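You operate a simulated robot arm through the tools that you are given. There is no shell and no other tool.

You run a simulated two-armed robot. Do the job below in one go: nothing can be reset, and whatever is moved stays where it is left.

JOB
Set the three blue rivets in the orange strip, hole 2 first, and draw the strip out.
Fine: blue squeezer, holes 2, 3, 4 in turn; leave the blue dial and valve; hole 5 stays empty.

It is judged by the outcome, as a careful person would: the job done as asked, and still so three seconds after it is handed in. It fails if anything else is knocked over, pushed out of place, dropped, spilled or broken.

ROBOT AND FRAMES
Two 7-joint arms with fingered hands on one trunk that stands fixed in place. Base frame: the origin is at the foot of the trunk, x ahead of it, y to its left, z up; the work surface is at about z = 860. Readings come in mm, rad, newtons and seconds.
The left shoulder is at [42, 163, 1061], the right one opposite. Payload 4 kg a hand.
The TCP of each hand is the grasp point between the finger pads, 36 mm short of the fingertips. In the tool frame z runs along the fingers and y along their closing line. The gripper opens to 124 mm. The gripper's body begins 42 mm behind the TCP. The gripper is a hand of 4 fingers: y runs from the thumb to the fingers, the wrist lies at [-15, -99, -189] in the tool frame, and closing takes about 1.5 s.
Orientation is that of the tool frame in the base frame, as a unit quaternion [w, x, y, z]. With the fingers straight down and the wrist toward the robot, the tool's x, y and z point along [0, 1, 0], [1, 0, 0] and [0, 0, -1] of the base frame.

CONTROLS
- The arms move only by the tool nudge_tool. It takes "left_motion", "right_motion" or both (then of equal length, played together; a hand with none holds still); each is a list of rows, each an object (a shift or turn left out is 0, a gripper value left out holds the last) with "rotation": the turn, a rotation vector about the tool's x, y, z in units of 4 degrees (1.0 is 4 degrees), a list of three; "translation": the shift along the tool's x, y, z in units of 20 mm (1.0 is 20 mm), a list of three; "grip": the finger opening in mm, from 0 to 124. In form: [{"rotation": [wx, wy, wz], "translation": [tx, ty, tz], "grip": grip}, ...]. A call has 1 to 20 rows; each row shifts and turns the commanded pose from where the row before left it, along the tool's axes as they then stand. A call with a number of a shift or a turn outside -1 to 1 is refused whole. Each row takes 0.2 s and may step no farther than 50 mm and 0.15 rad from the row before; otherwise, or with a gripper value out of range, the whole call is refused. A pose out of reach is approached as far as the arm can. The call stops where the force on the tool passes 40 N (or 10 N more than at its start, if that is more) or the arm is blocked; 0.2 s more then pass. Each finger travels about 45 mm/s and halts on what it meets, pressing with about 22 N; the grip force reading is that of the motor and also rises with nothing between the fingers. The clock runs only during rows and for 0.2 s after the last one: add rows that do not move to give the fingers time. It gives the time, the measured TCP pose, the force on the tool (base axes), the opening and the grip force at its end, in the units of the frame above (readings bear some noise), with the torque about the TCP (base axes, N m) and any sound that the robot's microphone picked up.
- Cameras (640 x 400 px; columns grow to the right, rows downward): "scene" is now at [153.7, -19.5, 1332.2]; the picture's right is [-0.21, -0.98, 0.03], its down [-0.15, 0.00, -0.99] and it looks along [0.97, -0.21, -0.15] (base axes); focal length 232 px, centre (320, 200). "left" rides on the left gripper at [-75, -86, -123] in its tool frame; the picture's right is [-0.70, -0.34, 0.63], its down [0.65, -0.68, 0.35] and it looks along [0.31, 0.65, 0.69] (tool axes); focal length 275 px, centre (320, 200). "right" rides on the right gripper at [75, -86, -123] in its tool frame; the picture's right is [-0.70, 0.34, -0.63], its down [-0.65, -0.68, 0.35] and it looks along [-0.32, 0.65, 0.69] (tool axes); focal length 275 px, centre (320, 200). There is no depth. A picture from a camera that has moved, and an enlarged one, comes with that camera's place and axes in the base frame and with its lens.
- camera(camera): a new picture of that camera. No time passes.
- raise_lower(by): slides the trunk up (or, below 0, down) by that many mm; the arms and the scene camera ride with it, the base frame stays. It gives what a move gives, with no picture.
- hand_shape(shape, hand): the hand has 4 fingers and takes this shape, open, in about a second: jaw (thumb against the fingers, like two jaws); tri (thumb and two fingers); tip (a fingertip pinch); poke (one finger out to press); point (the index stretched); flat (the hand flat); cup (the hand cupped); fist (a fist). The gripper value then closes the fingers along that shape, each until it touches; the sizes above hold for jaw. It gives what a move gives, with no picture.
- head_to(pan, tilt): turns the head with the scene camera to pan (to the left, within 1.501 rad either way) and tilt (down, from -0.506 to 1.204), counted from straight ahead of the robot. It gives what a move gives.
- close_up(camera, box): a new picture of the part [left, top, right, bottom] of that camera's present view, enlarged. No time passes.
- close_job(): hands the job in; it is judged then, once.

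Nothing tells you positions but the pictures and the camera data. Unless the task says otherwise, let go and move clear before handing in.

The tools are called after ">>>" as name(argument=value, ...) on one line, values as JSON. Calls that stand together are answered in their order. nudge_tool: Moves the arms, as the interface text tells. Its arguments: {"type":"object","properties":{"left_motion":{"type":"array"},"right_motion":{"type":"array"}},"required":[]} The other tools are called the same way: raise_lower (by) slides the trunk up or down; hand_shape (shape, hand) gives the hand a shape; head_to (pan, tilt) turns the head that bears the scene camera; camera (camera) takes a picture; close_up (camera, box) takes an enlarged picture of a part of a camera's view; close_job () hands the job in.

At the start:

```text
time: 0.0
left_position: [708.1, 366.9, 1316.8]
left_tool_rot: [0.0, 0.707, 0.708, 0.001]
left_contact_force: [-0.4, -0.7, 0.3]
left_torque: [0.02, 0.0, 0.0]
left_width: 123.7
left_finger_force: 0.0
left_shape: jaw
right_position: [673.2, -222.1, 1311.4]
right_tool_rot: [0.0, 0.708, 0.706, 0.0]
right_contact_force: [-0.4, 0.2, -0.4]
right_torque: [-0.02, -0.04, -0.01]
right_width: 123.7
right_finger_force: 0.1
right_shape: jaw
trunk travel left (down, up): [-225.0, 253.0]
head pan, tilt: [-0.211, 0.002]
```

scene: 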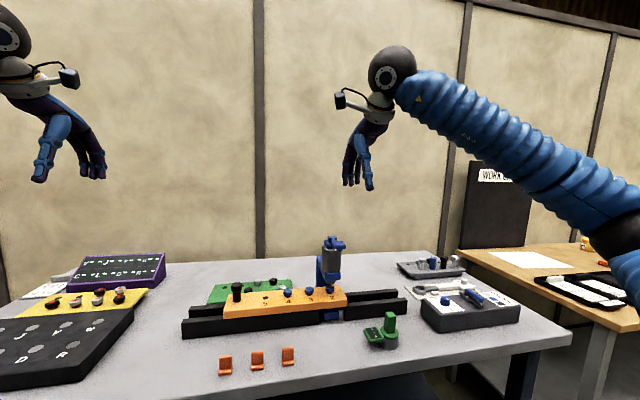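
right: 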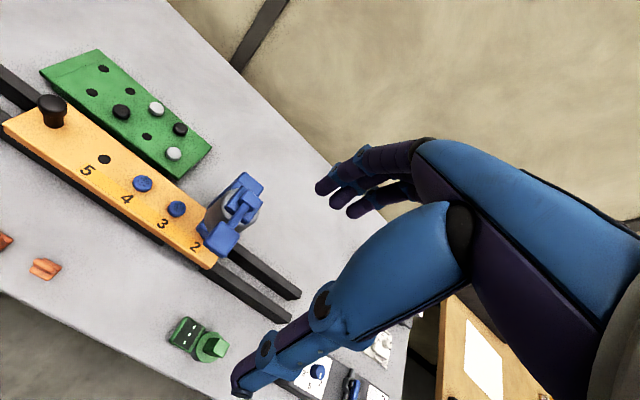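
left: 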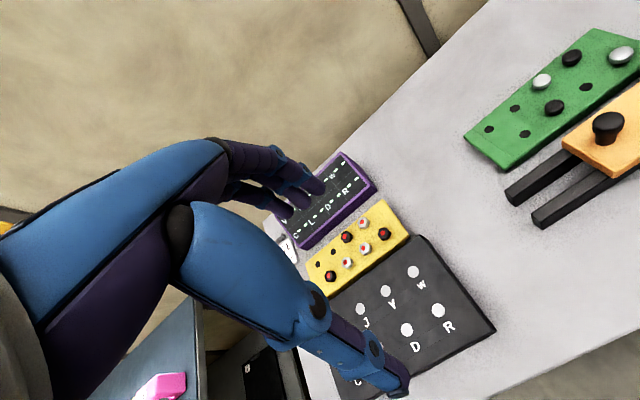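

I see an orange strip with numbered holes on black rails, a blue squeezer at its right end, a green squeezer-like tool, and a grey box with a dial on the right. I'll look closer before moving anything.

>>> close_up(camera="scene", box=[170, 220, 420, 376])

>>> close_up(camera="scene", box=[360, 230, 540, 345])

>>> close_up(camera="right", box=[0, 40, 320, 340])

>>> close_up(camera="right", box=[150, 280, 410, 400])

```text
2.56 times, centred on (295, 298) of scene
camera zoom: at [153.7, -19.5, 1332.2], right [-0.21, -0.98, 0.03], down [-0.15, 0.0, -0.99], along [0.97, -0.21, -0.15], focal length 594 px, centre (384, -51)
```

zoom: 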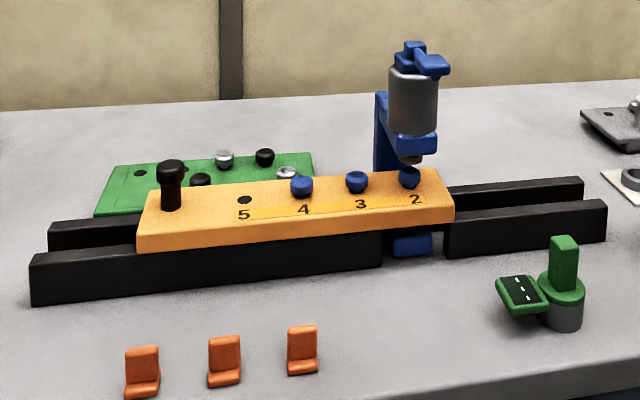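

```text
3.48 times, centred on (450, 288) of scene
camera zoom: at [153.7, -19.5, 1332.2], right [-0.21, -0.98, 0.03], down [-0.15, 0.0, -0.99], along [0.97, -0.21, -0.15], focal length 807 px, centre (-132, -104)
```

zoom: 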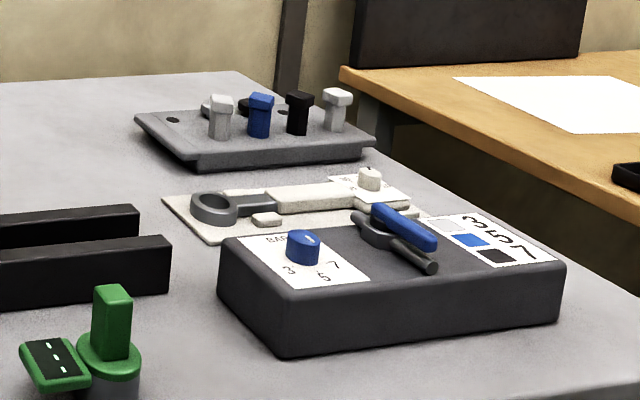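

```text
1.33 times, centred on (160, 190) of right
camera zoom: at [587.4, -148.1, 1434.6], right [0.34, -0.7, 0.63], down [-0.68, -0.65, -0.35], along [0.65, -0.32, -0.69], focal length 367 px, centre (533, 213)
```

zoom: 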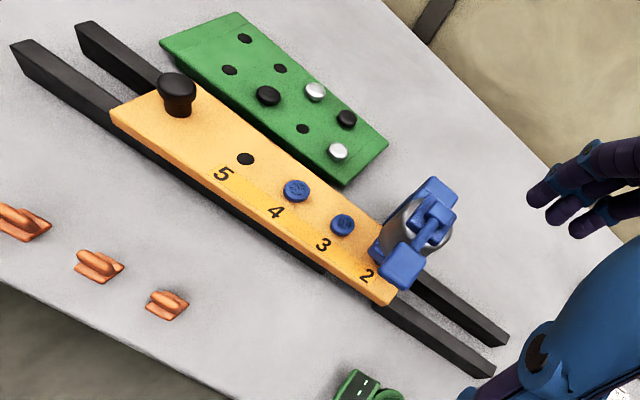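

```text
2.46 times, centred on (280, 340) of right
camera zoom: at [587.4, -148.1, 1434.6], right [0.34, -0.7, 0.63], down [-0.68, -0.65, -0.35], along [0.65, -0.32, -0.69], focal length 678 px, centre (418, -145)
```

zoom: 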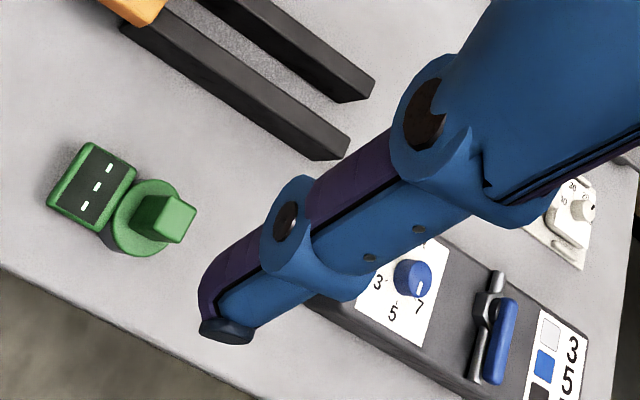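

I see the blue squeezer standing over hole 2 at the right end of the strip, with a lever on top. I'll tilt the head toward it to get a clearer view.

>>> head_to(pan=-0.1, tilt=0.5)

>>> close_up(camera="right", box=[150, 140, 310, 280])

>>> close_up(camera="left", box=[440, 20, 640, 240])

```text
time: 0.9
left_position: [707.2, 367.1, 1316.7]
left_tool_rot: [0.0, 0.706, 0.708, 0.0]
left_contact_force: [-0.8, -0.2, -0.1]
left_torque: [0.0, 0.04, 0.01]
left_width: 123.5
left_finger_force: 0.0
left_shape: jaw
right_position: [673.3, -222.6, 1312.6]
right_tool_rot: [0.0, 0.707, 0.707, 0.001]
right_contact_force: [0.0, -0.5, 0.5]
right_torque: [0.01, 0.02, -0.02]
right_width: 123.4
right_finger_force: 0.0
right_shape: jaw
trunk travel left (down, up): [-225.0, 253.0]
head pan, tilt: [-0.099, 0.499]
```

```text
2.86 times, centred on (230, 210) of right
camera zoom: at [587.4, -148.1, 1434.6], right [0.34, -0.7, 0.63], down [-0.68, -0.65, -0.35], along [0.65, -0.32, -0.69], focal length 786 px, centre (577, 171)
```

zoom: 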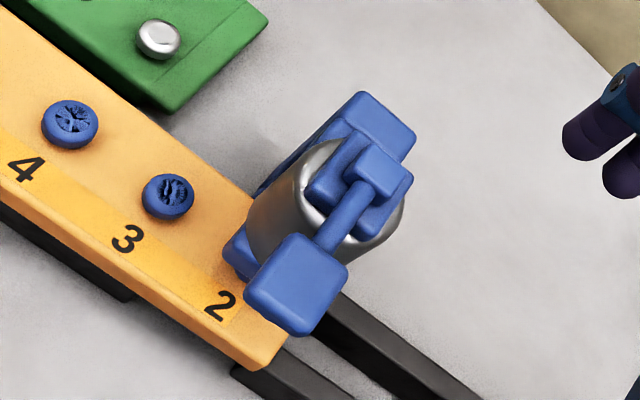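

```text
1.82 times, centred on (540, 130) of left
camera zoom: at [622.8, 291.4, 1440.1], right [-0.34, -0.7, -0.63], down [-0.68, 0.64, -0.35], along [0.65, 0.32, -0.69], focal length 500 px, centre (-80, 327)
```

zoom: 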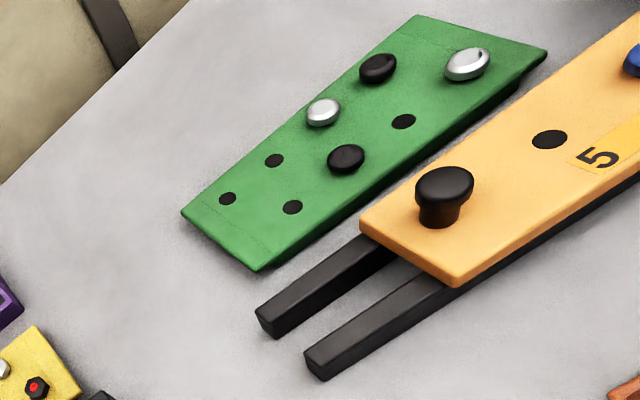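

>>> camera(camera="scene")

>>> close_up(camera="scene", box=[180, 80, 440, 242])

```text
taken
camera scene: at [149.1, -9.8, 1286.5], right [-0.1, -1.0, 0.02], down [-0.6, 0.05, -0.8], along [0.79, -0.09, -0.61], focal length 232 px, centre (320, 200)
```

scene: 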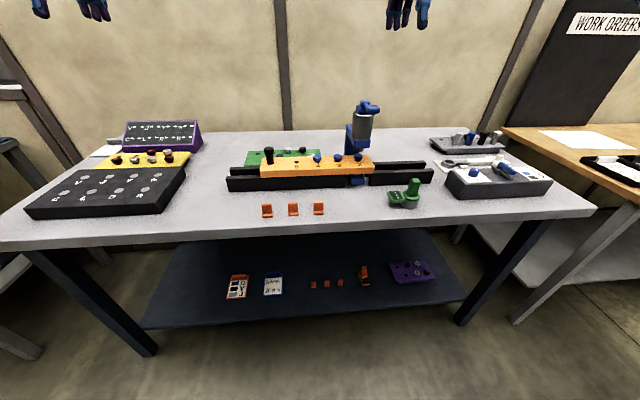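

```text
2.46 times, centred on (310, 161) of scene
camera zoom: at [149.1, -9.8, 1286.5], right [-0.1, -1.0, 0.02], down [-0.6, 0.05, -0.8], along [0.79, -0.09, -0.61], focal length 571 px, centre (345, 296)
```

zoom: 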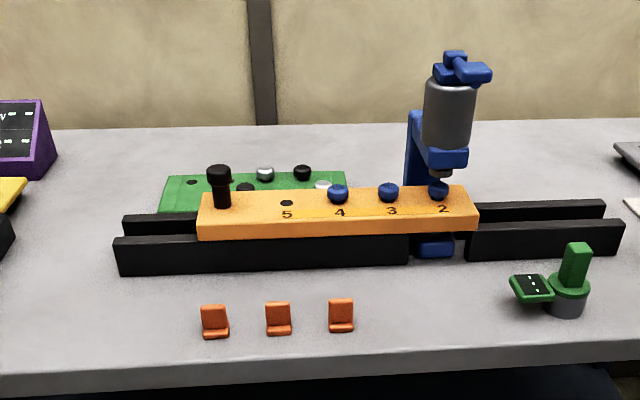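

I see several cards and labels that may say how the tools are to be used. I'll read them before touching anything.

>>> close_up(camera="scene", box=[210, 255, 450, 310])

>>> close_up(camera="scene", box=[420, 120, 580, 220])

>>> close_up(camera="scene", box=[370, 165, 440, 215])

>>> close_up(camera="scene", box=[330, 90, 400, 195])

>>> close_up(camera="scene", box=[220, 265, 300, 305])

>>> close_up(camera="scene", box=[30, 110, 220, 225])

```text
2.67 times, centred on (330, 282) of scene
camera zoom: at [149.1, -9.8, 1286.5], right [-0.1, -1.0, 0.02], down [-0.6, 0.05, -0.8], along [0.79, -0.09, -0.61], focal length 619 px, centre (293, -20)
```

zoom: 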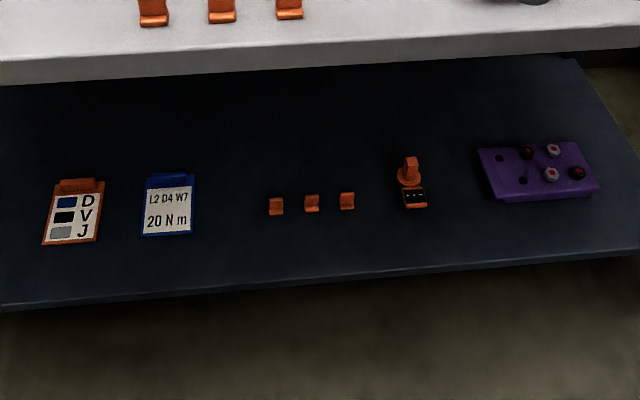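

```text
4.00 times, centred on (500, 170) of scene
camera zoom: at [149.1, -9.8, 1286.5], right [-0.1, -1.0, 0.02], down [-0.6, 0.05, -0.8], along [0.79, -0.09, -0.61], focal length 928 px, centre (-400, 320)
```

zoom: 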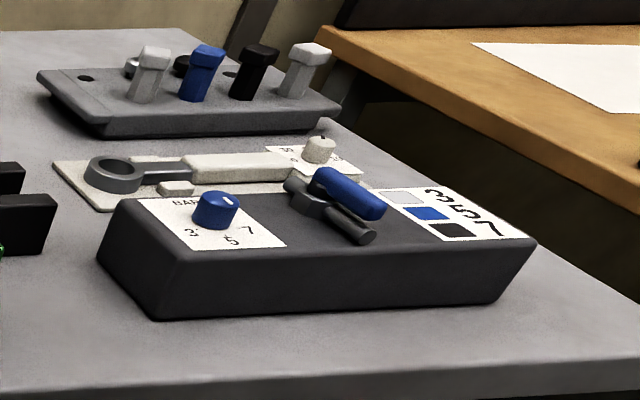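

```text
8.00 times, centred on (405, 190) of scene
camera zoom: at [149.1, -9.8, 1286.5], right [-0.1, -1.0, 0.02], down [-0.6, 0.05, -0.8], along [0.79, -0.09, -0.61], focal length 1856 px, centre (-360, 280)
```

zoom: 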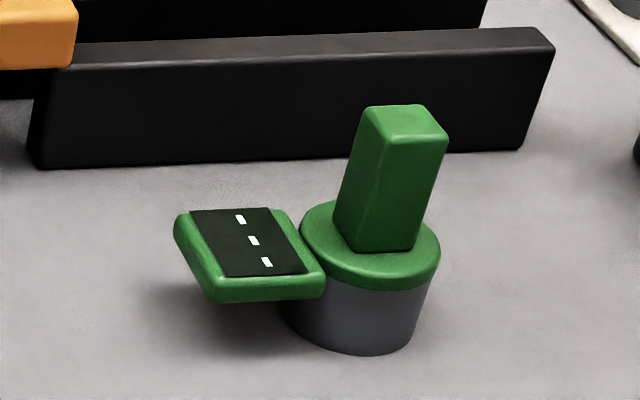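

```text
3.81 times, centred on (365, 142) of scene
camera zoom: at [149.1, -9.8, 1286.5], right [-0.1, -1.0, 0.02], down [-0.6, 0.05, -0.8], along [0.79, -0.09, -0.61], focal length 884 px, centre (149, 419)
```

zoom: 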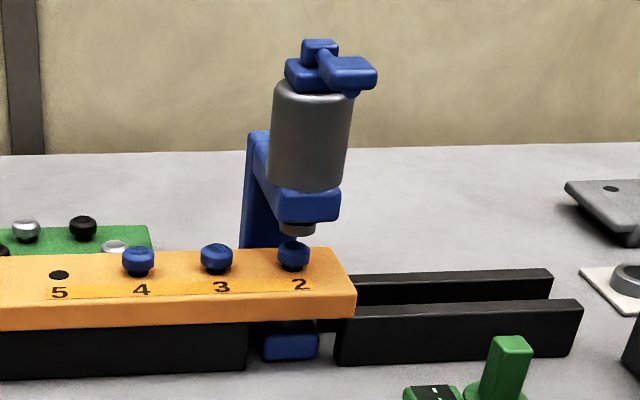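

```text
8.00 times, centred on (260, 285) of scene
camera zoom: at [149.1, -9.8, 1286.5], right [-0.1, -1.0, 0.02], down [-0.6, 0.05, -0.8], along [0.79, -0.09, -0.61], focal length 1856 px, centre (800, -480)
```

zoom: 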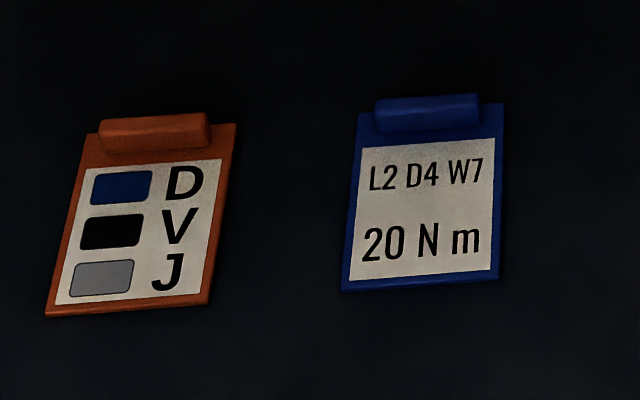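

```text
3.37 times, centred on (125, 168) of scene
camera zoom: at [149.1, -9.8, 1286.5], right [-0.1, -1.0, 0.02], down [-0.6, 0.05, -0.8], along [0.79, -0.09, -0.61], focal length 782 px, centre (977, 310)
```

zoom: 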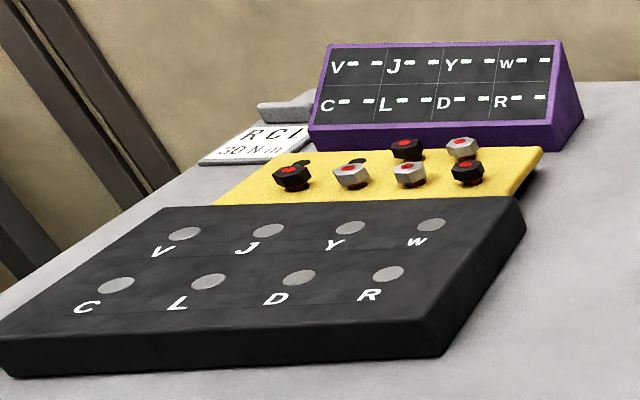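

I take the squeezer's paddle lever to be at about (722, -201, 1120), projecting toward the robot from a hinge on the cylinder at about (801, -204, 1115). The strip's knob is near (800, 74, 980) and the holes are about 66 mm apart. I'll close the right hand and bring it high above the paddle to check this.

>>> nudge_tool(right_motion=[{"grip": 0}, {"translation": [0, 0, 0]}, {"translation": [0, 0, 0]}, {"translation": [0, 0, 0]}, {"translation": [0, 0, 0]}, {"translation": [0, 0, 0]}, {"translation": [0, 0, 0]}, {"translation": [0.21, 0.42, 0.8]}, {"translation": [0.21, 0.42, 0.8]}, {"translation": [0.21, 0.42, 0.8]}, {"translation": [0.21, 0.42, 0.8]}, {"translation": [0.21, 0.42, 0.8]}])

>>> camera(camera="right")

>>> camera(camera="scene")

```text
time: 3.5
left_position: [708.6, 366.9, 1317.0]
left_tool_rot: [0.0, 0.708, 0.707, 0.0]
left_contact_force: [0.7, -0.2, -0.1]
left_torque: [0.02, -0.05, -0.02]
left_width: 123.6
left_finger_force: 0.1
left_shape: jaw
right_position: [715.9, -202.2, 1231.7]
right_tool_rot: [0.0, 0.707, 0.708, 0.0]
right_contact_force: [0.4, 0.7, 0.4]
right_torque: [0.0, 0.0, -0.05]
right_width: 0.1
right_finger_force: 22.2
right_shape: jaw
trunk travel left (down, up): [-225.0, 253.0]
head pan, tilt: [-0.099, 0.499]
```

```text
taken
camera right: at [630.1, -128.3, 1354.3], right [0.34, -0.7, 0.63], down [-0.68, -0.65, -0.35], along [0.65, -0.31, -0.69], focal length 275 px, centre (320, 200)
```

right: 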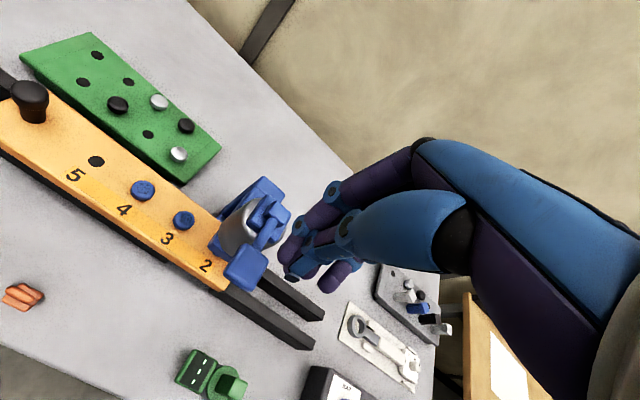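

```text
taken
camera scene: at [149.6, -9.7, 1286.3], right [-0.1, -1.0, 0.02], down [-0.61, 0.05, -0.79], along [0.79, -0.09, -0.61], focal length 232 px, centre (320, 200)
```

scene: 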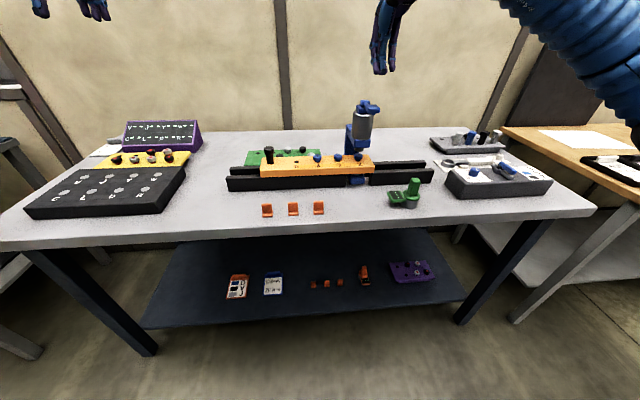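

My view of the paddle from above shows the closed fingertips near it in the picture. I'll enlarge both views to locate the paddle precisely.

>>> close_up(camera="right", box=[190, 165, 350, 305])

>>> close_up(camera="scene", box=[330, 40, 430, 190])

```text
2.86 times, centred on (270, 235) of right
camera zoom: at [630.1, -128.3, 1354.3], right [0.34, -0.7, 0.63], down [-0.68, -0.65, -0.35], along [0.65, -0.31, -0.69], focal length 786 px, centre (463, 100)
```

zoom: 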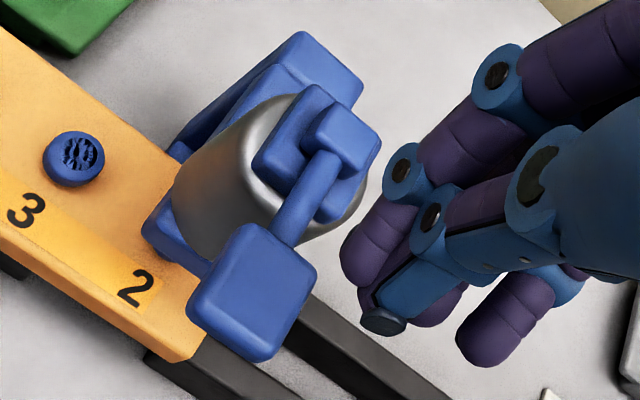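

```text
2.67 times, centred on (380, 115) of scene
camera zoom: at [149.6, -9.7, 1286.3], right [-0.1, -1.0, 0.02], down [-0.61, 0.05, -0.79], along [0.79, -0.09, -0.61], focal length 619 px, centre (160, 427)
```

zoom: 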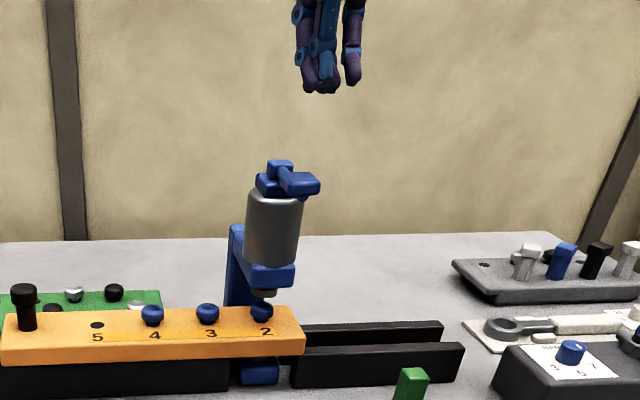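

I put the paddle's top at about (720, -199, 1125), and the closed fingertips sit over it, about 70 mm above. I'll go down 50 mm and check again.

>>> nudge_tool(right_motion=[{"translation": [0.05, 0.1, 0.5]}, {"translation": [0.05, 0.1, 0.5]}, {"translation": [0, 0, 0.5]}, {"translation": [0, 0, 0.5]}, {"translation": [0, 0, 0.5]}])

>>> close_up(camera="right", box=[190, 165, 350, 305])

>>> close_up(camera="scene", box=[330, 70, 410, 190])

```text
time: 4.7
left_position: [708.1, 365.9, 1316.8]
left_tool_rot: [-0.001, 0.706, 0.708, 0.0]
left_contact_force: [-0.7, 0.3, -0.7]
left_torque: [0.0, 0.03, 0.02]
left_width: 123.8
left_finger_force: 0.1
left_shape: jaw
right_position: [720.0, -199.9, 1181.0]
right_tool_rot: [-0.001, 0.707, 0.707, -0.001]
right_contact_force: [0.5, 0.1, 0.0]
right_torque: [0.05, 0.03, 0.01]
right_width: 0.0
right_finger_force: 22.1
right_shape: jaw
trunk travel left (down, up): [-225.0, 253.0]
head pan, tilt: [-0.099, 0.499]
```

```text
2.86 times, centred on (270, 235) of right
camera zoom: at [633.5, -125.5, 1304.1], right [0.34, -0.7, 0.63], down [-0.68, -0.65, -0.35], along [0.65, -0.31, -0.69], focal length 786 px, centre (463, 100)
```

zoom: 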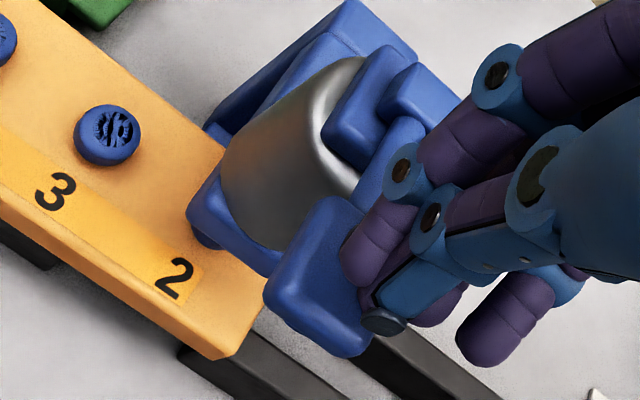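

```text
3.33 times, centred on (370, 130) of scene
camera zoom: at [149.4, -9.9, 1286.3], right [-0.1, -1.0, 0.02], down [-0.61, 0.05, -0.79], along [0.79, -0.09, -0.61], focal length 774 px, centre (153, 433)
```

zoom: 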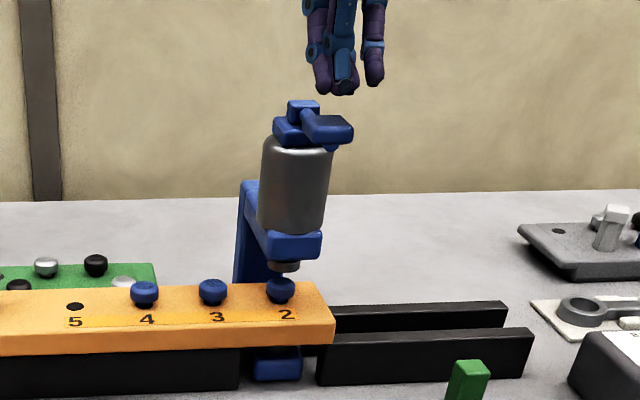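

I place the paddle at about (727, -199), top z 1120, with the fingertips about 25 mm above it. I'll go down slowly and watch the force and sound.

>>> nudge_tool(right_motion=[{"translation": [0, 0.2, 0.25]}, {"translation": [0, 0, 0.25]}, {"translation": [0, 0, 0.25]}, {"translation": [0, 0, 0.25]}, {"translation": [0, 0, 0.25]}, {"translation": [0, 0, 0.25]}])

>>> close_up(camera="right", box=[190, 165, 350, 305])

>>> close_up(camera="scene", box=[330, 70, 410, 190])

```text
time: 6.1
left_position: [708.8, 367.0, 1317.4]
left_tool_rot: [-0.001, 0.707, 0.707, 0.0]
left_contact_force: [0.2, -0.3, -0.1]
left_torque: [0.01, 0.02, 0.03]
left_width: 123.6
left_finger_force: 0.0
left_shape: jaw
right_position: [724.1, -199.0, 1152.6]
right_tool_rot: [0.0, 0.707, 0.707, 0.0]
right_contact_force: [-0.1, 0.5, 3.1]
right_torque: [0.05, 0.07, 0.03]
right_width: 0.0
right_finger_force: 21.5
right_shape: jaw
trunk travel left (down, up): [-225.0, 253.0]
head pan, tilt: [-0.099, 0.499]
```

```text
2.86 times, centred on (270, 235) of right
camera zoom: at [637.2, -125.0, 1274.7], right [0.34, -0.7, 0.63], down [-0.68, -0.65, -0.35], along [0.65, -0.31, -0.69], focal length 786 px, centre (463, 100)
```

zoom: 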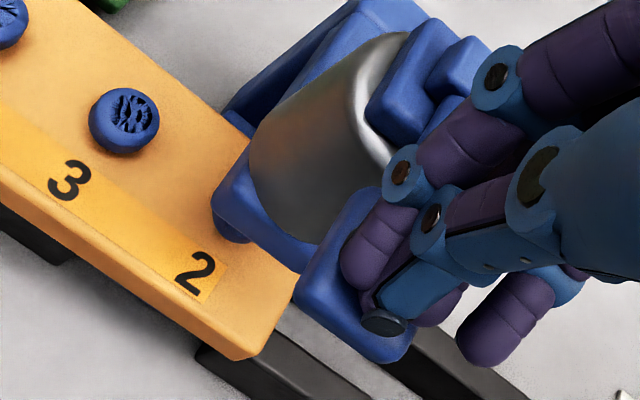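

```text
3.33 times, centred on (370, 130) of scene
camera zoom: at [148.8, -9.6, 1286.5], right [-0.1, -1.0, 0.02], down [-0.61, 0.05, -0.79], along [0.79, -0.09, -0.61], focal length 774 px, centre (153, 433)
```

zoom: 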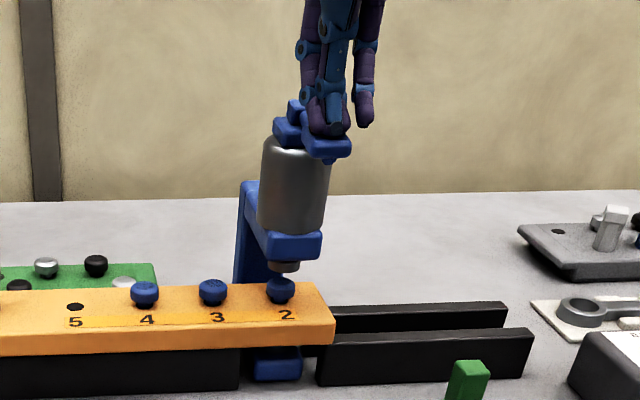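

My fingertips are on the paddle and it is giving with about 3 N. I'll keep pressing in small steps and listen for the squeezer.

>>> nudge_tool(right_motion=[{"translation": [0, 0, 0.2]}, {"translation": [0, 0, 0.2]}, {"translation": [0, 0, 0.2]}, {"translation": [0, 0, 0]}])

>>> close_up(camera="scene", box=[330, 70, 410, 190])

```text
time: 7.1
left_position: [707.8, 366.5, 1317.4]
left_tool_rot: [0.001, 0.707, 0.708, 0.001]
left_contact_force: [0.0, -0.3, 0.0]
left_torque: [0.02, 0.04, 0.02]
left_width: 123.5
left_finger_force: 0.0
left_shape: jaw
right_position: [723.2, -198.3, 1140.2]
right_tool_rot: [0.0, 0.707, 0.707, -0.001]
right_contact_force: [0.1, 0.2, 5.4]
right_torque: [0.06, -0.03, 0.04]
right_width: 0.0
right_finger_force: 21.3
right_shape: jaw
trunk travel left (down, up): [-225.0, 253.0]
head pan, tilt: [-0.099, 0.499]
```

```text
3.33 times, centred on (370, 130) of scene
camera zoom: at [148.7, -9.7, 1286.5], right [-0.1, -1.0, 0.02], down [-0.6, 0.05, -0.79], along [0.79, -0.09, -0.61], focal length 774 px, centre (153, 433)
```

zoom: 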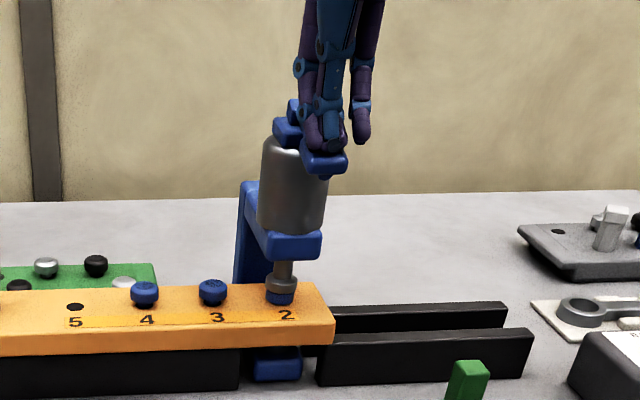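

I see the ram has come down onto rivet 2 with 5 N on the lever. I'll hold it there about a second and check.

>>> nudge_tool(right_motion=[{"translation": [0, 0, 0]}, {"translation": [0, 0, 0]}, {"translation": [0, 0, 0]}, {"translation": [0, 0, 0]}, {"translation": [0, 0, 0]}])

>>> close_up(camera="scene", box=[330, 110, 390, 190])

```text
time: 8.3
left_position: [707.1, 366.5, 1317.5]
left_tool_rot: [0.0, 0.707, 0.707, 0.0]
left_contact_force: [1.2, -0.1, 0.0]
left_torque: [0.0, 0.01, 0.0]
left_width: 123.4
left_finger_force: 0.1
left_shape: jaw
right_position: [723.5, -197.7, 1139.4]
right_tool_rot: [0.0, 0.707, 0.707, -0.001]
right_contact_force: [0.0, 0.3, 5.5]
right_torque: [0.04, -0.03, 0.0]
right_width: 0.0
right_finger_force: 22.1
right_shape: jaw
trunk travel left (down, up): [-225.0, 253.0]
head pan, tilt: [-0.099, 0.499]
```

```text
5.00 times, centred on (360, 150) of scene
camera zoom: at [148.8, -9.6, 1286.5], right [-0.1, -1.0, 0.02], down [-0.61, 0.05, -0.79], along [0.79, -0.09, -0.61], focal length 1160 px, centre (120, 450)
```

zoom: 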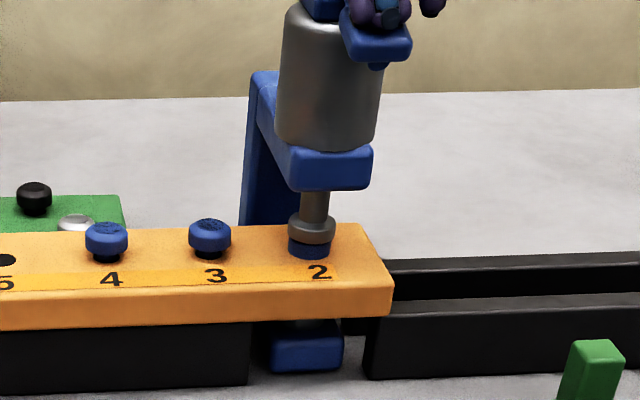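

I see the ram resting on the rivet's head, but I can't tell yet that it has been squeezed. I'll press the lever further in small steps.

>>> nudge_tool(right_motion=[{"translation": [0, 0, 0.15]}, {"translation": [0, 0, 0.15]}, {"translation": [0, 0, 0.15]}, {"translation": [0, 0, 0]}, {"translation": [0, 0, 0]}])

>>> close_up(camera="scene", box=[330, 110, 390, 190])

>>> close_up(camera="right", box=[150, 100, 350, 275])

```text
time: 9.5
left_position: [706.0, 366.1, 1318.5]
left_tool_rot: [0.0, 0.707, 0.708, 0.0]
left_contact_force: [0.0, -0.3, 0.3]
left_torque: [-0.02, 0.02, -0.02]
left_width: 123.7
left_finger_force: 0.2
left_shape: jaw
right_position: [721.5, -198.9, 1132.9]
right_tool_rot: [0.001, 0.706, 0.708, 0.001]
right_contact_force: [-0.1, 0.5, 18.4]
right_torque: [0.0, -0.06, 0.02]
right_width: 0.0
right_finger_force: 21.8
right_shape: jaw
trunk travel left (down, up): [-225.0, 253.0]
head pan, tilt: [-0.099, 0.499]
```

```text
5.00 times, centred on (360, 150) of scene
camera zoom: at [147.9, -9.4, 1286.7], right [-0.1, -1.0, 0.02], down [-0.6, 0.05, -0.8], along [0.79, -0.09, -0.61], focal length 1160 px, centre (120, 450)
```

zoom: 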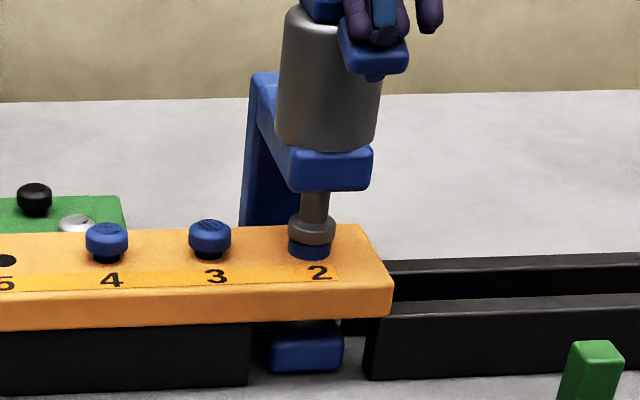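

```text
2.29 times, centred on (250, 188) of right
camera zoom: at [635.9, -124.6, 1255.1], right [0.34, -0.7, 0.63], down [-0.68, -0.65, -0.35], along [0.65, -0.31, -0.69], focal length 629 px, centre (480, 229)
```

zoom: 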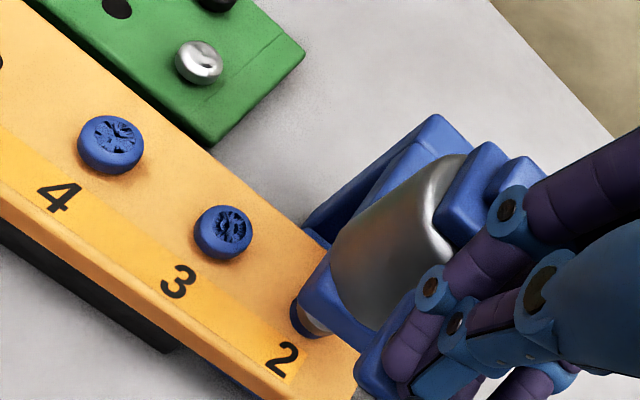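

I feel the lever at its stop (18 N), and rivet 2's head now sits flush on the strip. I'll release the lever and look at the rivet.

>>> nudge_tool(right_motion=[{"translation": [0, 0, 0]}, {"translation": [0, 0, 0]}, {"translation": [0, 0, -0.5]}, {"translation": [0, 0, -0.5]}, {"translation": [0, 0, -0.5]}, {"translation": [0, 0, -0.5]}, {"translation": [0, 0, -0.5]}, {"translation": [0, 0, 0]}])

>>> close_up(camera="scene", box=[330, 110, 390, 190])

>>> close_up(camera="right", box=[150, 100, 350, 275])

>>> close_up(camera="scene", box=[215, 85, 445, 205])

```text
time: 11.3
left_position: [707.6, 365.4, 1317.1]
left_tool_rot: [0.0, 0.707, 0.707, 0.0]
left_contact_force: [-0.6, -0.2, -0.4]
left_torque: [-0.02, 0.0, 0.05]
left_width: 123.8
left_finger_force: 0.0
left_shape: jaw
right_position: [723.4, -198.2, 1180.9]
right_tool_rot: [0.0, 0.706, 0.708, 0.0]
right_contact_force: [-0.7, -0.2, -0.1]
right_torque: [-0.03, 0.01, -0.03]
right_width: 0.0
right_finger_force: 22.0
right_shape: jaw
trunk travel left (down, up): [-225.0, 253.0]
head pan, tilt: [-0.099, 0.499]
```

```text
5.00 times, centred on (360, 150) of scene
camera zoom: at [149.3, -9.8, 1286.3], right [-0.1, -1.0, 0.02], down [-0.61, 0.05, -0.79], along [0.79, -0.09, -0.61], focal length 1160 px, centre (120, 450)
```

zoom: 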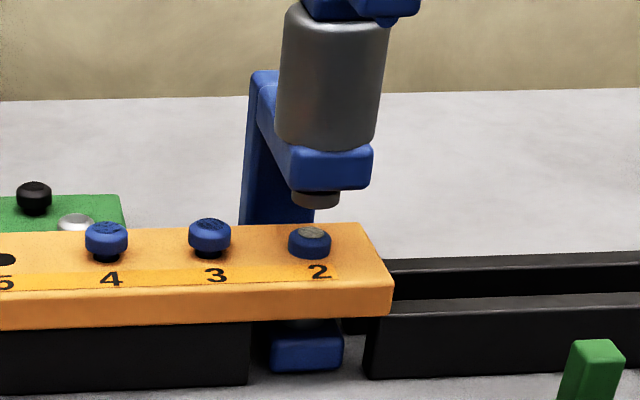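

```text
2.29 times, centred on (250, 188) of right
camera zoom: at [636.9, -125.6, 1303.1], right [0.34, -0.7, 0.63], down [-0.68, -0.65, -0.35], along [0.65, -0.31, -0.69], focal length 629 px, centre (480, 229)
```

zoom: 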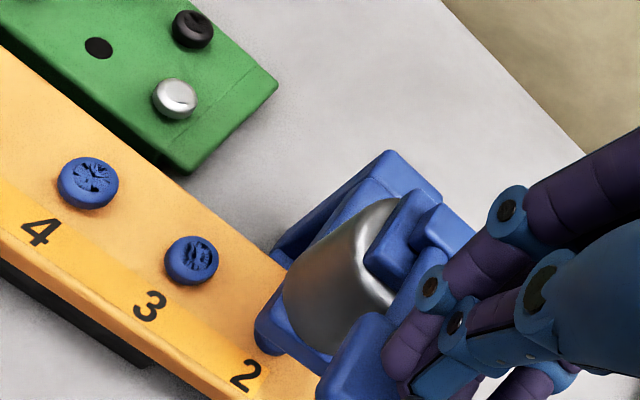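

```text
2.78 times, centred on (330, 145) of scene
camera zoom: at [149.3, -9.8, 1286.3], right [-0.1, -1.0, 0.02], down [-0.61, 0.05, -0.79], along [0.79, -0.09, -0.61], focal length 646 px, centre (292, 353)
```

zoom: 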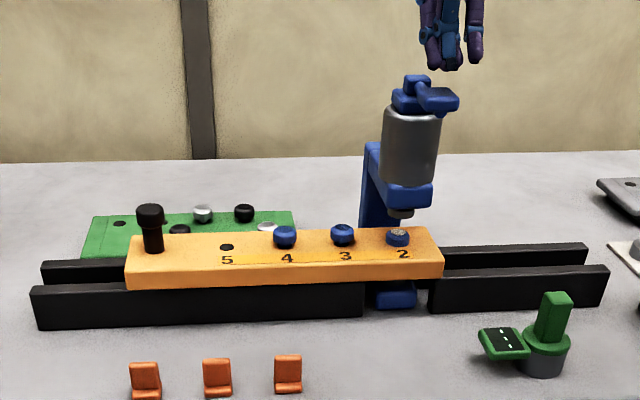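

I see rivet 2 set flush with its lever sprung back. Next I'll bring the left hand, open, over the strip's knob at about (800, 75).

>>> nudge_tool(left_motion=[{"translation": [-0.97, 0.307, 0.723]}, {"translation": [-0.97, 0.307, 0.723]}, {"translation": [-0.97, 0.307, 0.723]}, {"translation": [-0.97, 0.307, 0.723]}, {"translation": [-0.97, 0.307, 0.723]}, {"translation": [-0.97, 0.307, 0.723]}, {"translation": [-0.97, 0.307, 0.723]}, {"translation": [-0.97, 0.307, 0.723]}, {"translation": [-0.97, 0.307, 0.723]}, {"translation": [-0.97, 0.307, 0.723]}, {"translation": [-0.97, 0.307, 0.723]}, {"translation": [-0.97, 0.307, 0.723]}, {"translation": [-0.97, 0.307, 0.723]}, {"translation": [-0.97, 0.307, 0.723]}, {"translation": [-0.97, 0.307, 0.723]}])

>>> camera(camera="left")

>>> camera(camera="scene")

>>> close_up(camera="scene", box=[215, 85, 445, 205])

```text
time: 14.5
left_position: [798.8, 75.6, 1100.7]
left_tool_rot: [0.0, 0.707, 0.708, -0.001]
left_contact_force: [0.3, 0.1, 0.9]
left_torque: [-0.02, 0.0, -0.03]
left_width: 123.9
left_finger_force: 0.1
left_shape: jaw
right_position: [724.9, -198.6, 1179.8]
right_tool_rot: [0.0, 0.707, 0.708, -0.001]
right_contact_force: [0.5, 0.9, -0.2]
right_torque: [0.03, 0.0, -0.02]
right_width: 0.2
right_finger_force: 21.8
right_shape: jaw
trunk travel left (down, up): [-225.0, 253.0]
head pan, tilt: [-0.099, 0.499]
```

```text
taken
camera left: at [713.7, 0.6, 1223.1], right [-0.34, -0.7, -0.63], down [-0.68, 0.64, -0.35], along [0.65, 0.32, -0.69], focal length 275 px, centre (320, 200)
```

left: 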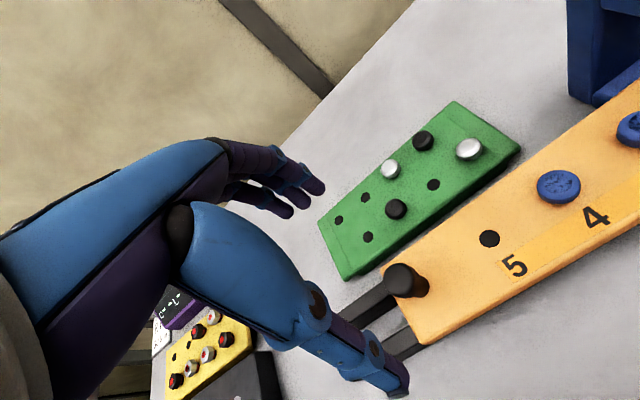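

```text
taken
camera scene: at [149.6, -10.2, 1286.3], right [-0.1, -1.0, 0.01], down [-0.61, 0.05, -0.79], along [0.79, -0.09, -0.61], focal length 232 px, centre (320, 200)
```

scene: 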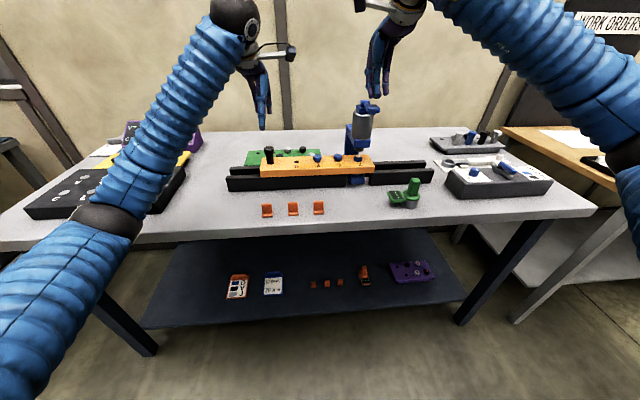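

```text
2.78 times, centred on (330, 145) of scene
camera zoom: at [149.6, -10.2, 1286.3], right [-0.1, -1.0, 0.01], down [-0.61, 0.05, -0.79], along [0.79, -0.09, -0.61], focal length 646 px, centre (292, 353)
```

zoom: 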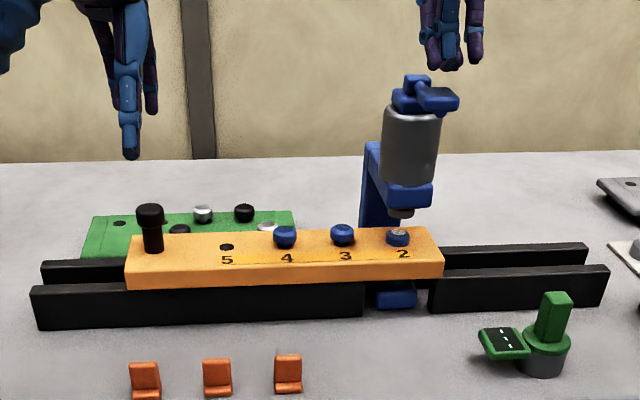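

I triangulate the knob at (800, 73), and the left hand is centred above it. I'll lower the hand until the fingertips are just above the strip, still open.

>>> nudge_tool(left_motion=[{"translation": [-0.05, 0.05, 0.8]}, {"translation": [-0.05, 0, 0.8]}, {"translation": [0, 0, 0.8]}, {"translation": [0, 0, 0.8]}, {"translation": [0, 0, 0.8]}, {"translation": [0, 0, 0.8]}, {"translation": [0, 0, 0.8]}])

>>> camera(camera="left")

>>> close_up(camera="scene", box=[215, 85, 375, 205])

```text
time: 16.1
left_position: [801.6, 75.1, 987.7]
left_tool_rot: [0.0, 0.706, 0.708, -0.001]
left_contact_force: [-0.8, 0.6, -0.2]
left_torque: [0.01, -0.01, 0.01]
left_width: 123.7
left_finger_force: 0.1
left_shape: jaw
right_position: [723.4, -199.2, 1180.1]
right_tool_rot: [0.0, 0.707, 0.708, 0.0]
right_contact_force: [0.5, -0.1, -0.6]
right_torque: [0.03, 0.0, 0.02]
right_width: 0.0
right_finger_force: 22.5
right_shape: jaw
trunk travel left (down, up): [-225.0, 253.0]
head pan, tilt: [-0.099, 0.499]
```

```text
taken
camera left: at [717.1, -1.2, 1110.9], right [-0.34, -0.7, -0.63], down [-0.68, 0.64, -0.35], along [0.65, 0.32, -0.69], focal length 275 px, centre (320, 200)
```

left: 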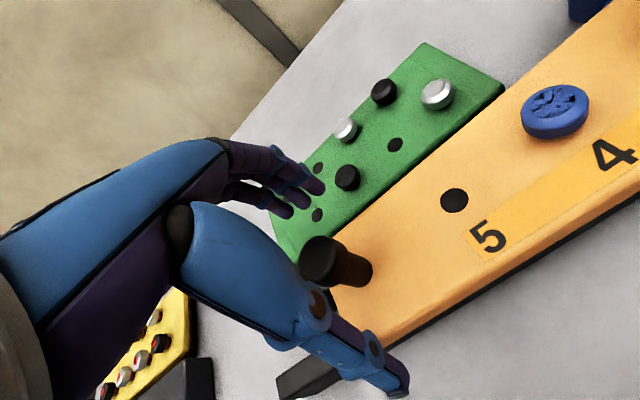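

```text
3.33 times, centred on (295, 145) of scene
camera zoom: at [149.4, -9.9, 1286.3], right [-0.1, -1.0, 0.02], down [-0.61, 0.05, -0.79], along [0.79, -0.09, -0.61], focal length 774 px, centre (403, 383)
```

zoom: 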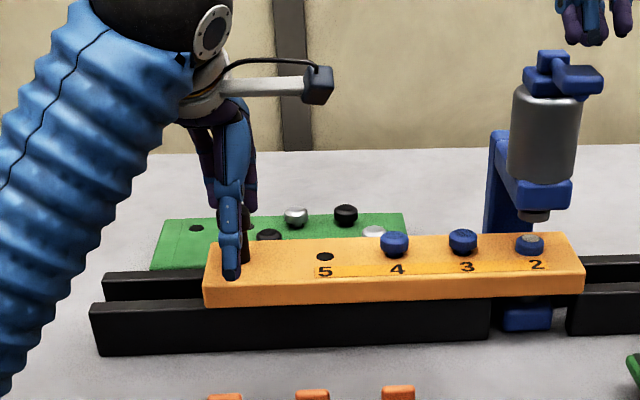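

My left fingers straddle the knob, with the TCP within a few mm of its axis. I'll lower 7 mm and close on it.

>>> nudge_tool(left_motion=[{"translation": [0, 0, 0.35]}, {"grip": 60}, {"translation": [0, 0, 0]}, {"translation": [0, 0, 0]}, {"translation": [0, 0, 0]}, {"translation": [0, 0, 0]}, {"grip": 10}, {"translation": [0, 0, 0]}, {"translation": [0, 0, 0]}, {"translation": [0, 0, 0]}, {"translation": [0, 0, 0]}, {"translation": [0, 0, 0]}])

>>> camera(camera="left")

>>> close_up(camera="scene", box=[215, 85, 375, 205])

```text
time: 18.7
left_position: [800.9, 75.3, 981.0]
left_tool_rot: [0.001, 0.707, 0.707, 0.0]
left_contact_force: [-11.5, -2.1, -1.0]
left_torque: [-0.01, -0.7, -0.06]
left_width: 35.0
left_finger_force: 22.3
left_shape: jaw
right_position: [722.3, -199.6, 1180.6]
right_tool_rot: [0.0, 0.707, 0.707, -0.001]
right_contact_force: [-0.4, -0.1, -0.4]
right_torque: [-0.01, -0.01, -0.03]
right_width: 0.0
right_finger_force: 21.3
right_shape: jaw
trunk travel left (down, up): [-225.0, 253.0]
head pan, tilt: [-0.099, 0.499]
```

```text
taken
camera left: at [715.9, -1.5, 1104.4], right [-0.34, -0.7, -0.63], down [-0.68, 0.64, -0.35], along [0.65, 0.32, -0.69], focal length 275 px, centre (320, 200)
```

left: 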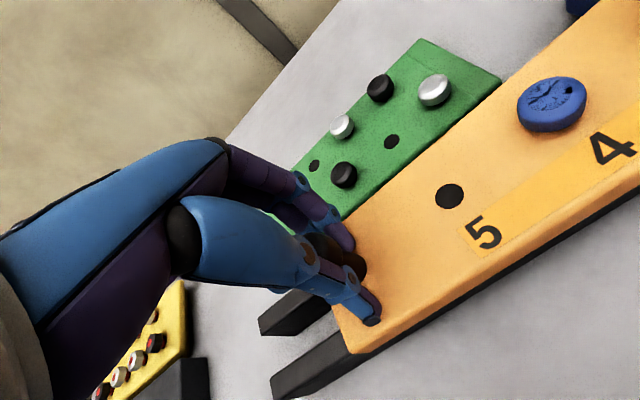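

```text
3.33 times, centred on (295, 145) of scene
camera zoom: at [148.4, -10.0, 1286.5], right [-0.1, -1.0, 0.01], down [-0.6, 0.05, -0.79], along [0.79, -0.09, -0.61], focal length 774 px, centre (403, 383)
```

zoom: 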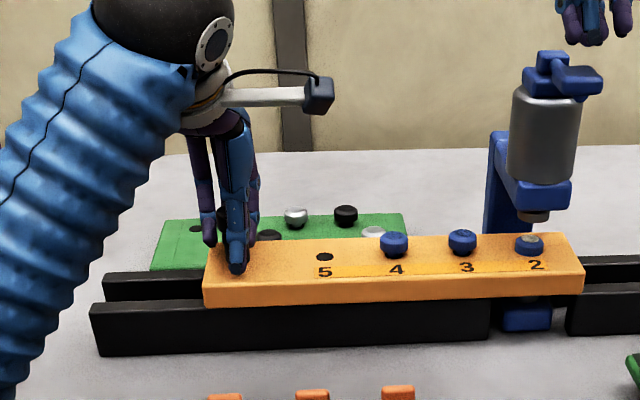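

I have the knob gripped at 35 mm; the -11 N along x shows the hand is slightly too far ahead. I'll ease back 2 mm, then slide the strip right a little as a test.

>>> nudge_tool(left_motion=[{"translation": [0, -0.1, 0]}, {"translation": [0, 0, 0]}, {"translation": [-0.2, 0, 0]}, {"translation": [-0.3, 0, 0]}, {"translation": [0, 0, 0]}])

>>> close_up(camera="scene", box=[215, 85, 445, 205])

```text
time: 19.9
left_position: [798.9, 63.6, 981.0]
left_tool_rot: [0.001, 0.707, 0.707, -0.001]
left_contact_force: [-0.9, 2.3, 3.0]
left_torque: [0.05, -0.73, -0.03]
left_width: 33.0
left_finger_force: 21.5
left_shape: jaw
right_position: [722.5, -200.6, 1179.0]
right_tool_rot: [0.0, 0.707, 0.707, -0.001]
right_contact_force: [-0.3, -0.2, 1.0]
right_torque: [0.01, 0.02, 0.01]
right_width: 0.0
right_finger_force: 21.4
right_shape: jaw
trunk travel left (down, up): [-225.0, 253.0]
head pan, tilt: [-0.099, 0.499]
```

```text
2.78 times, centred on (330, 145) of scene
camera zoom: at [148.9, -9.7, 1286.5], right [-0.1, -1.0, 0.02], down [-0.61, 0.05, -0.79], along [0.79, -0.09, -0.61], focal length 646 px, centre (292, 353)
```

zoom: 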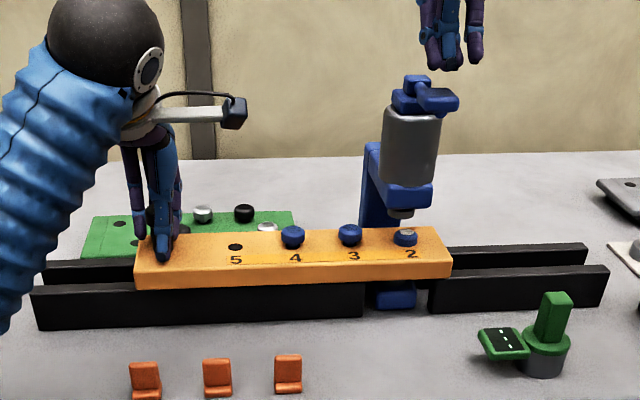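

I see the strip sliding smoothly with the hand. I'll slide it about 48 mm more and then fine-tune hole 3 under the ram.

>>> nudge_tool(left_motion=[{"translation": [-0.3, 0, 0]}, {"translation": [-0.3, 0, 0]}, {"translation": [-0.3, 0, 0]}, {"translation": [-0.3, 0, 0]}, {"translation": [-0.3, 0, 0]}, {"translation": [-0.3, 0, 0]}, {"translation": [-0.3, 0, 0]}, {"translation": [-0.3, 0, 0]}, {"translation": [0, 0, 0]}])

>>> close_up(camera="scene", box=[330, 110, 390, 190])

>>> close_up(camera="scene", box=[215, 85, 445, 205])

```text
time: 21.9
left_position: [799.1, 15.6, 980.3]
left_tool_rot: [0.0, 0.707, 0.707, 0.0]
left_contact_force: [2.2, -0.9, 5.5]
left_torque: [-0.04, -0.78, -0.04]
left_width: 32.5
left_finger_force: 22.3
left_shape: jaw
right_position: [722.9, -199.5, 1180.8]
right_tool_rot: [0.0, 0.707, 0.707, 0.0]
right_contact_force: [-0.5, -0.4, -0.6]
right_torque: [0.0, -0.01, 0.05]
right_width: 0.0
right_finger_force: 22.6
right_shape: jaw
trunk travel left (down, up): [-225.0, 253.0]
head pan, tilt: [-0.099, 0.499]
```

```text
5.00 times, centred on (360, 150) of scene
camera zoom: at [149.0, -10.1, 1286.5], right [-0.1, -1.0, 0.02], down [-0.61, 0.05, -0.79], along [0.79, -0.09, -0.61], focal length 1160 px, centre (120, 450)
```

zoom: 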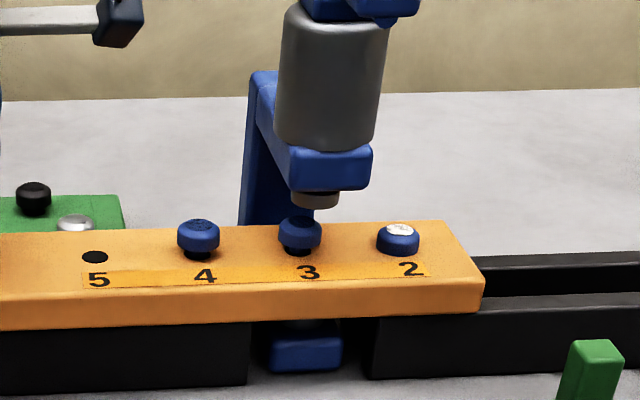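

```text
2.78 times, centred on (330, 145) of scene
camera zoom: at [149.0, -10.1, 1286.5], right [-0.1, -1.0, 0.02], down [-0.61, 0.05, -0.79], along [0.79, -0.09, -0.61], focal length 646 px, centre (292, 353)
```

zoom: 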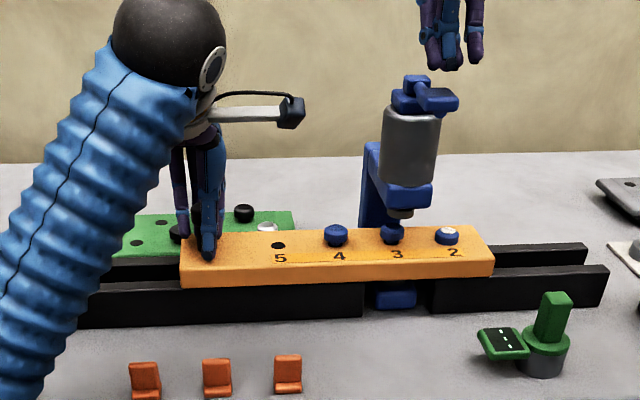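

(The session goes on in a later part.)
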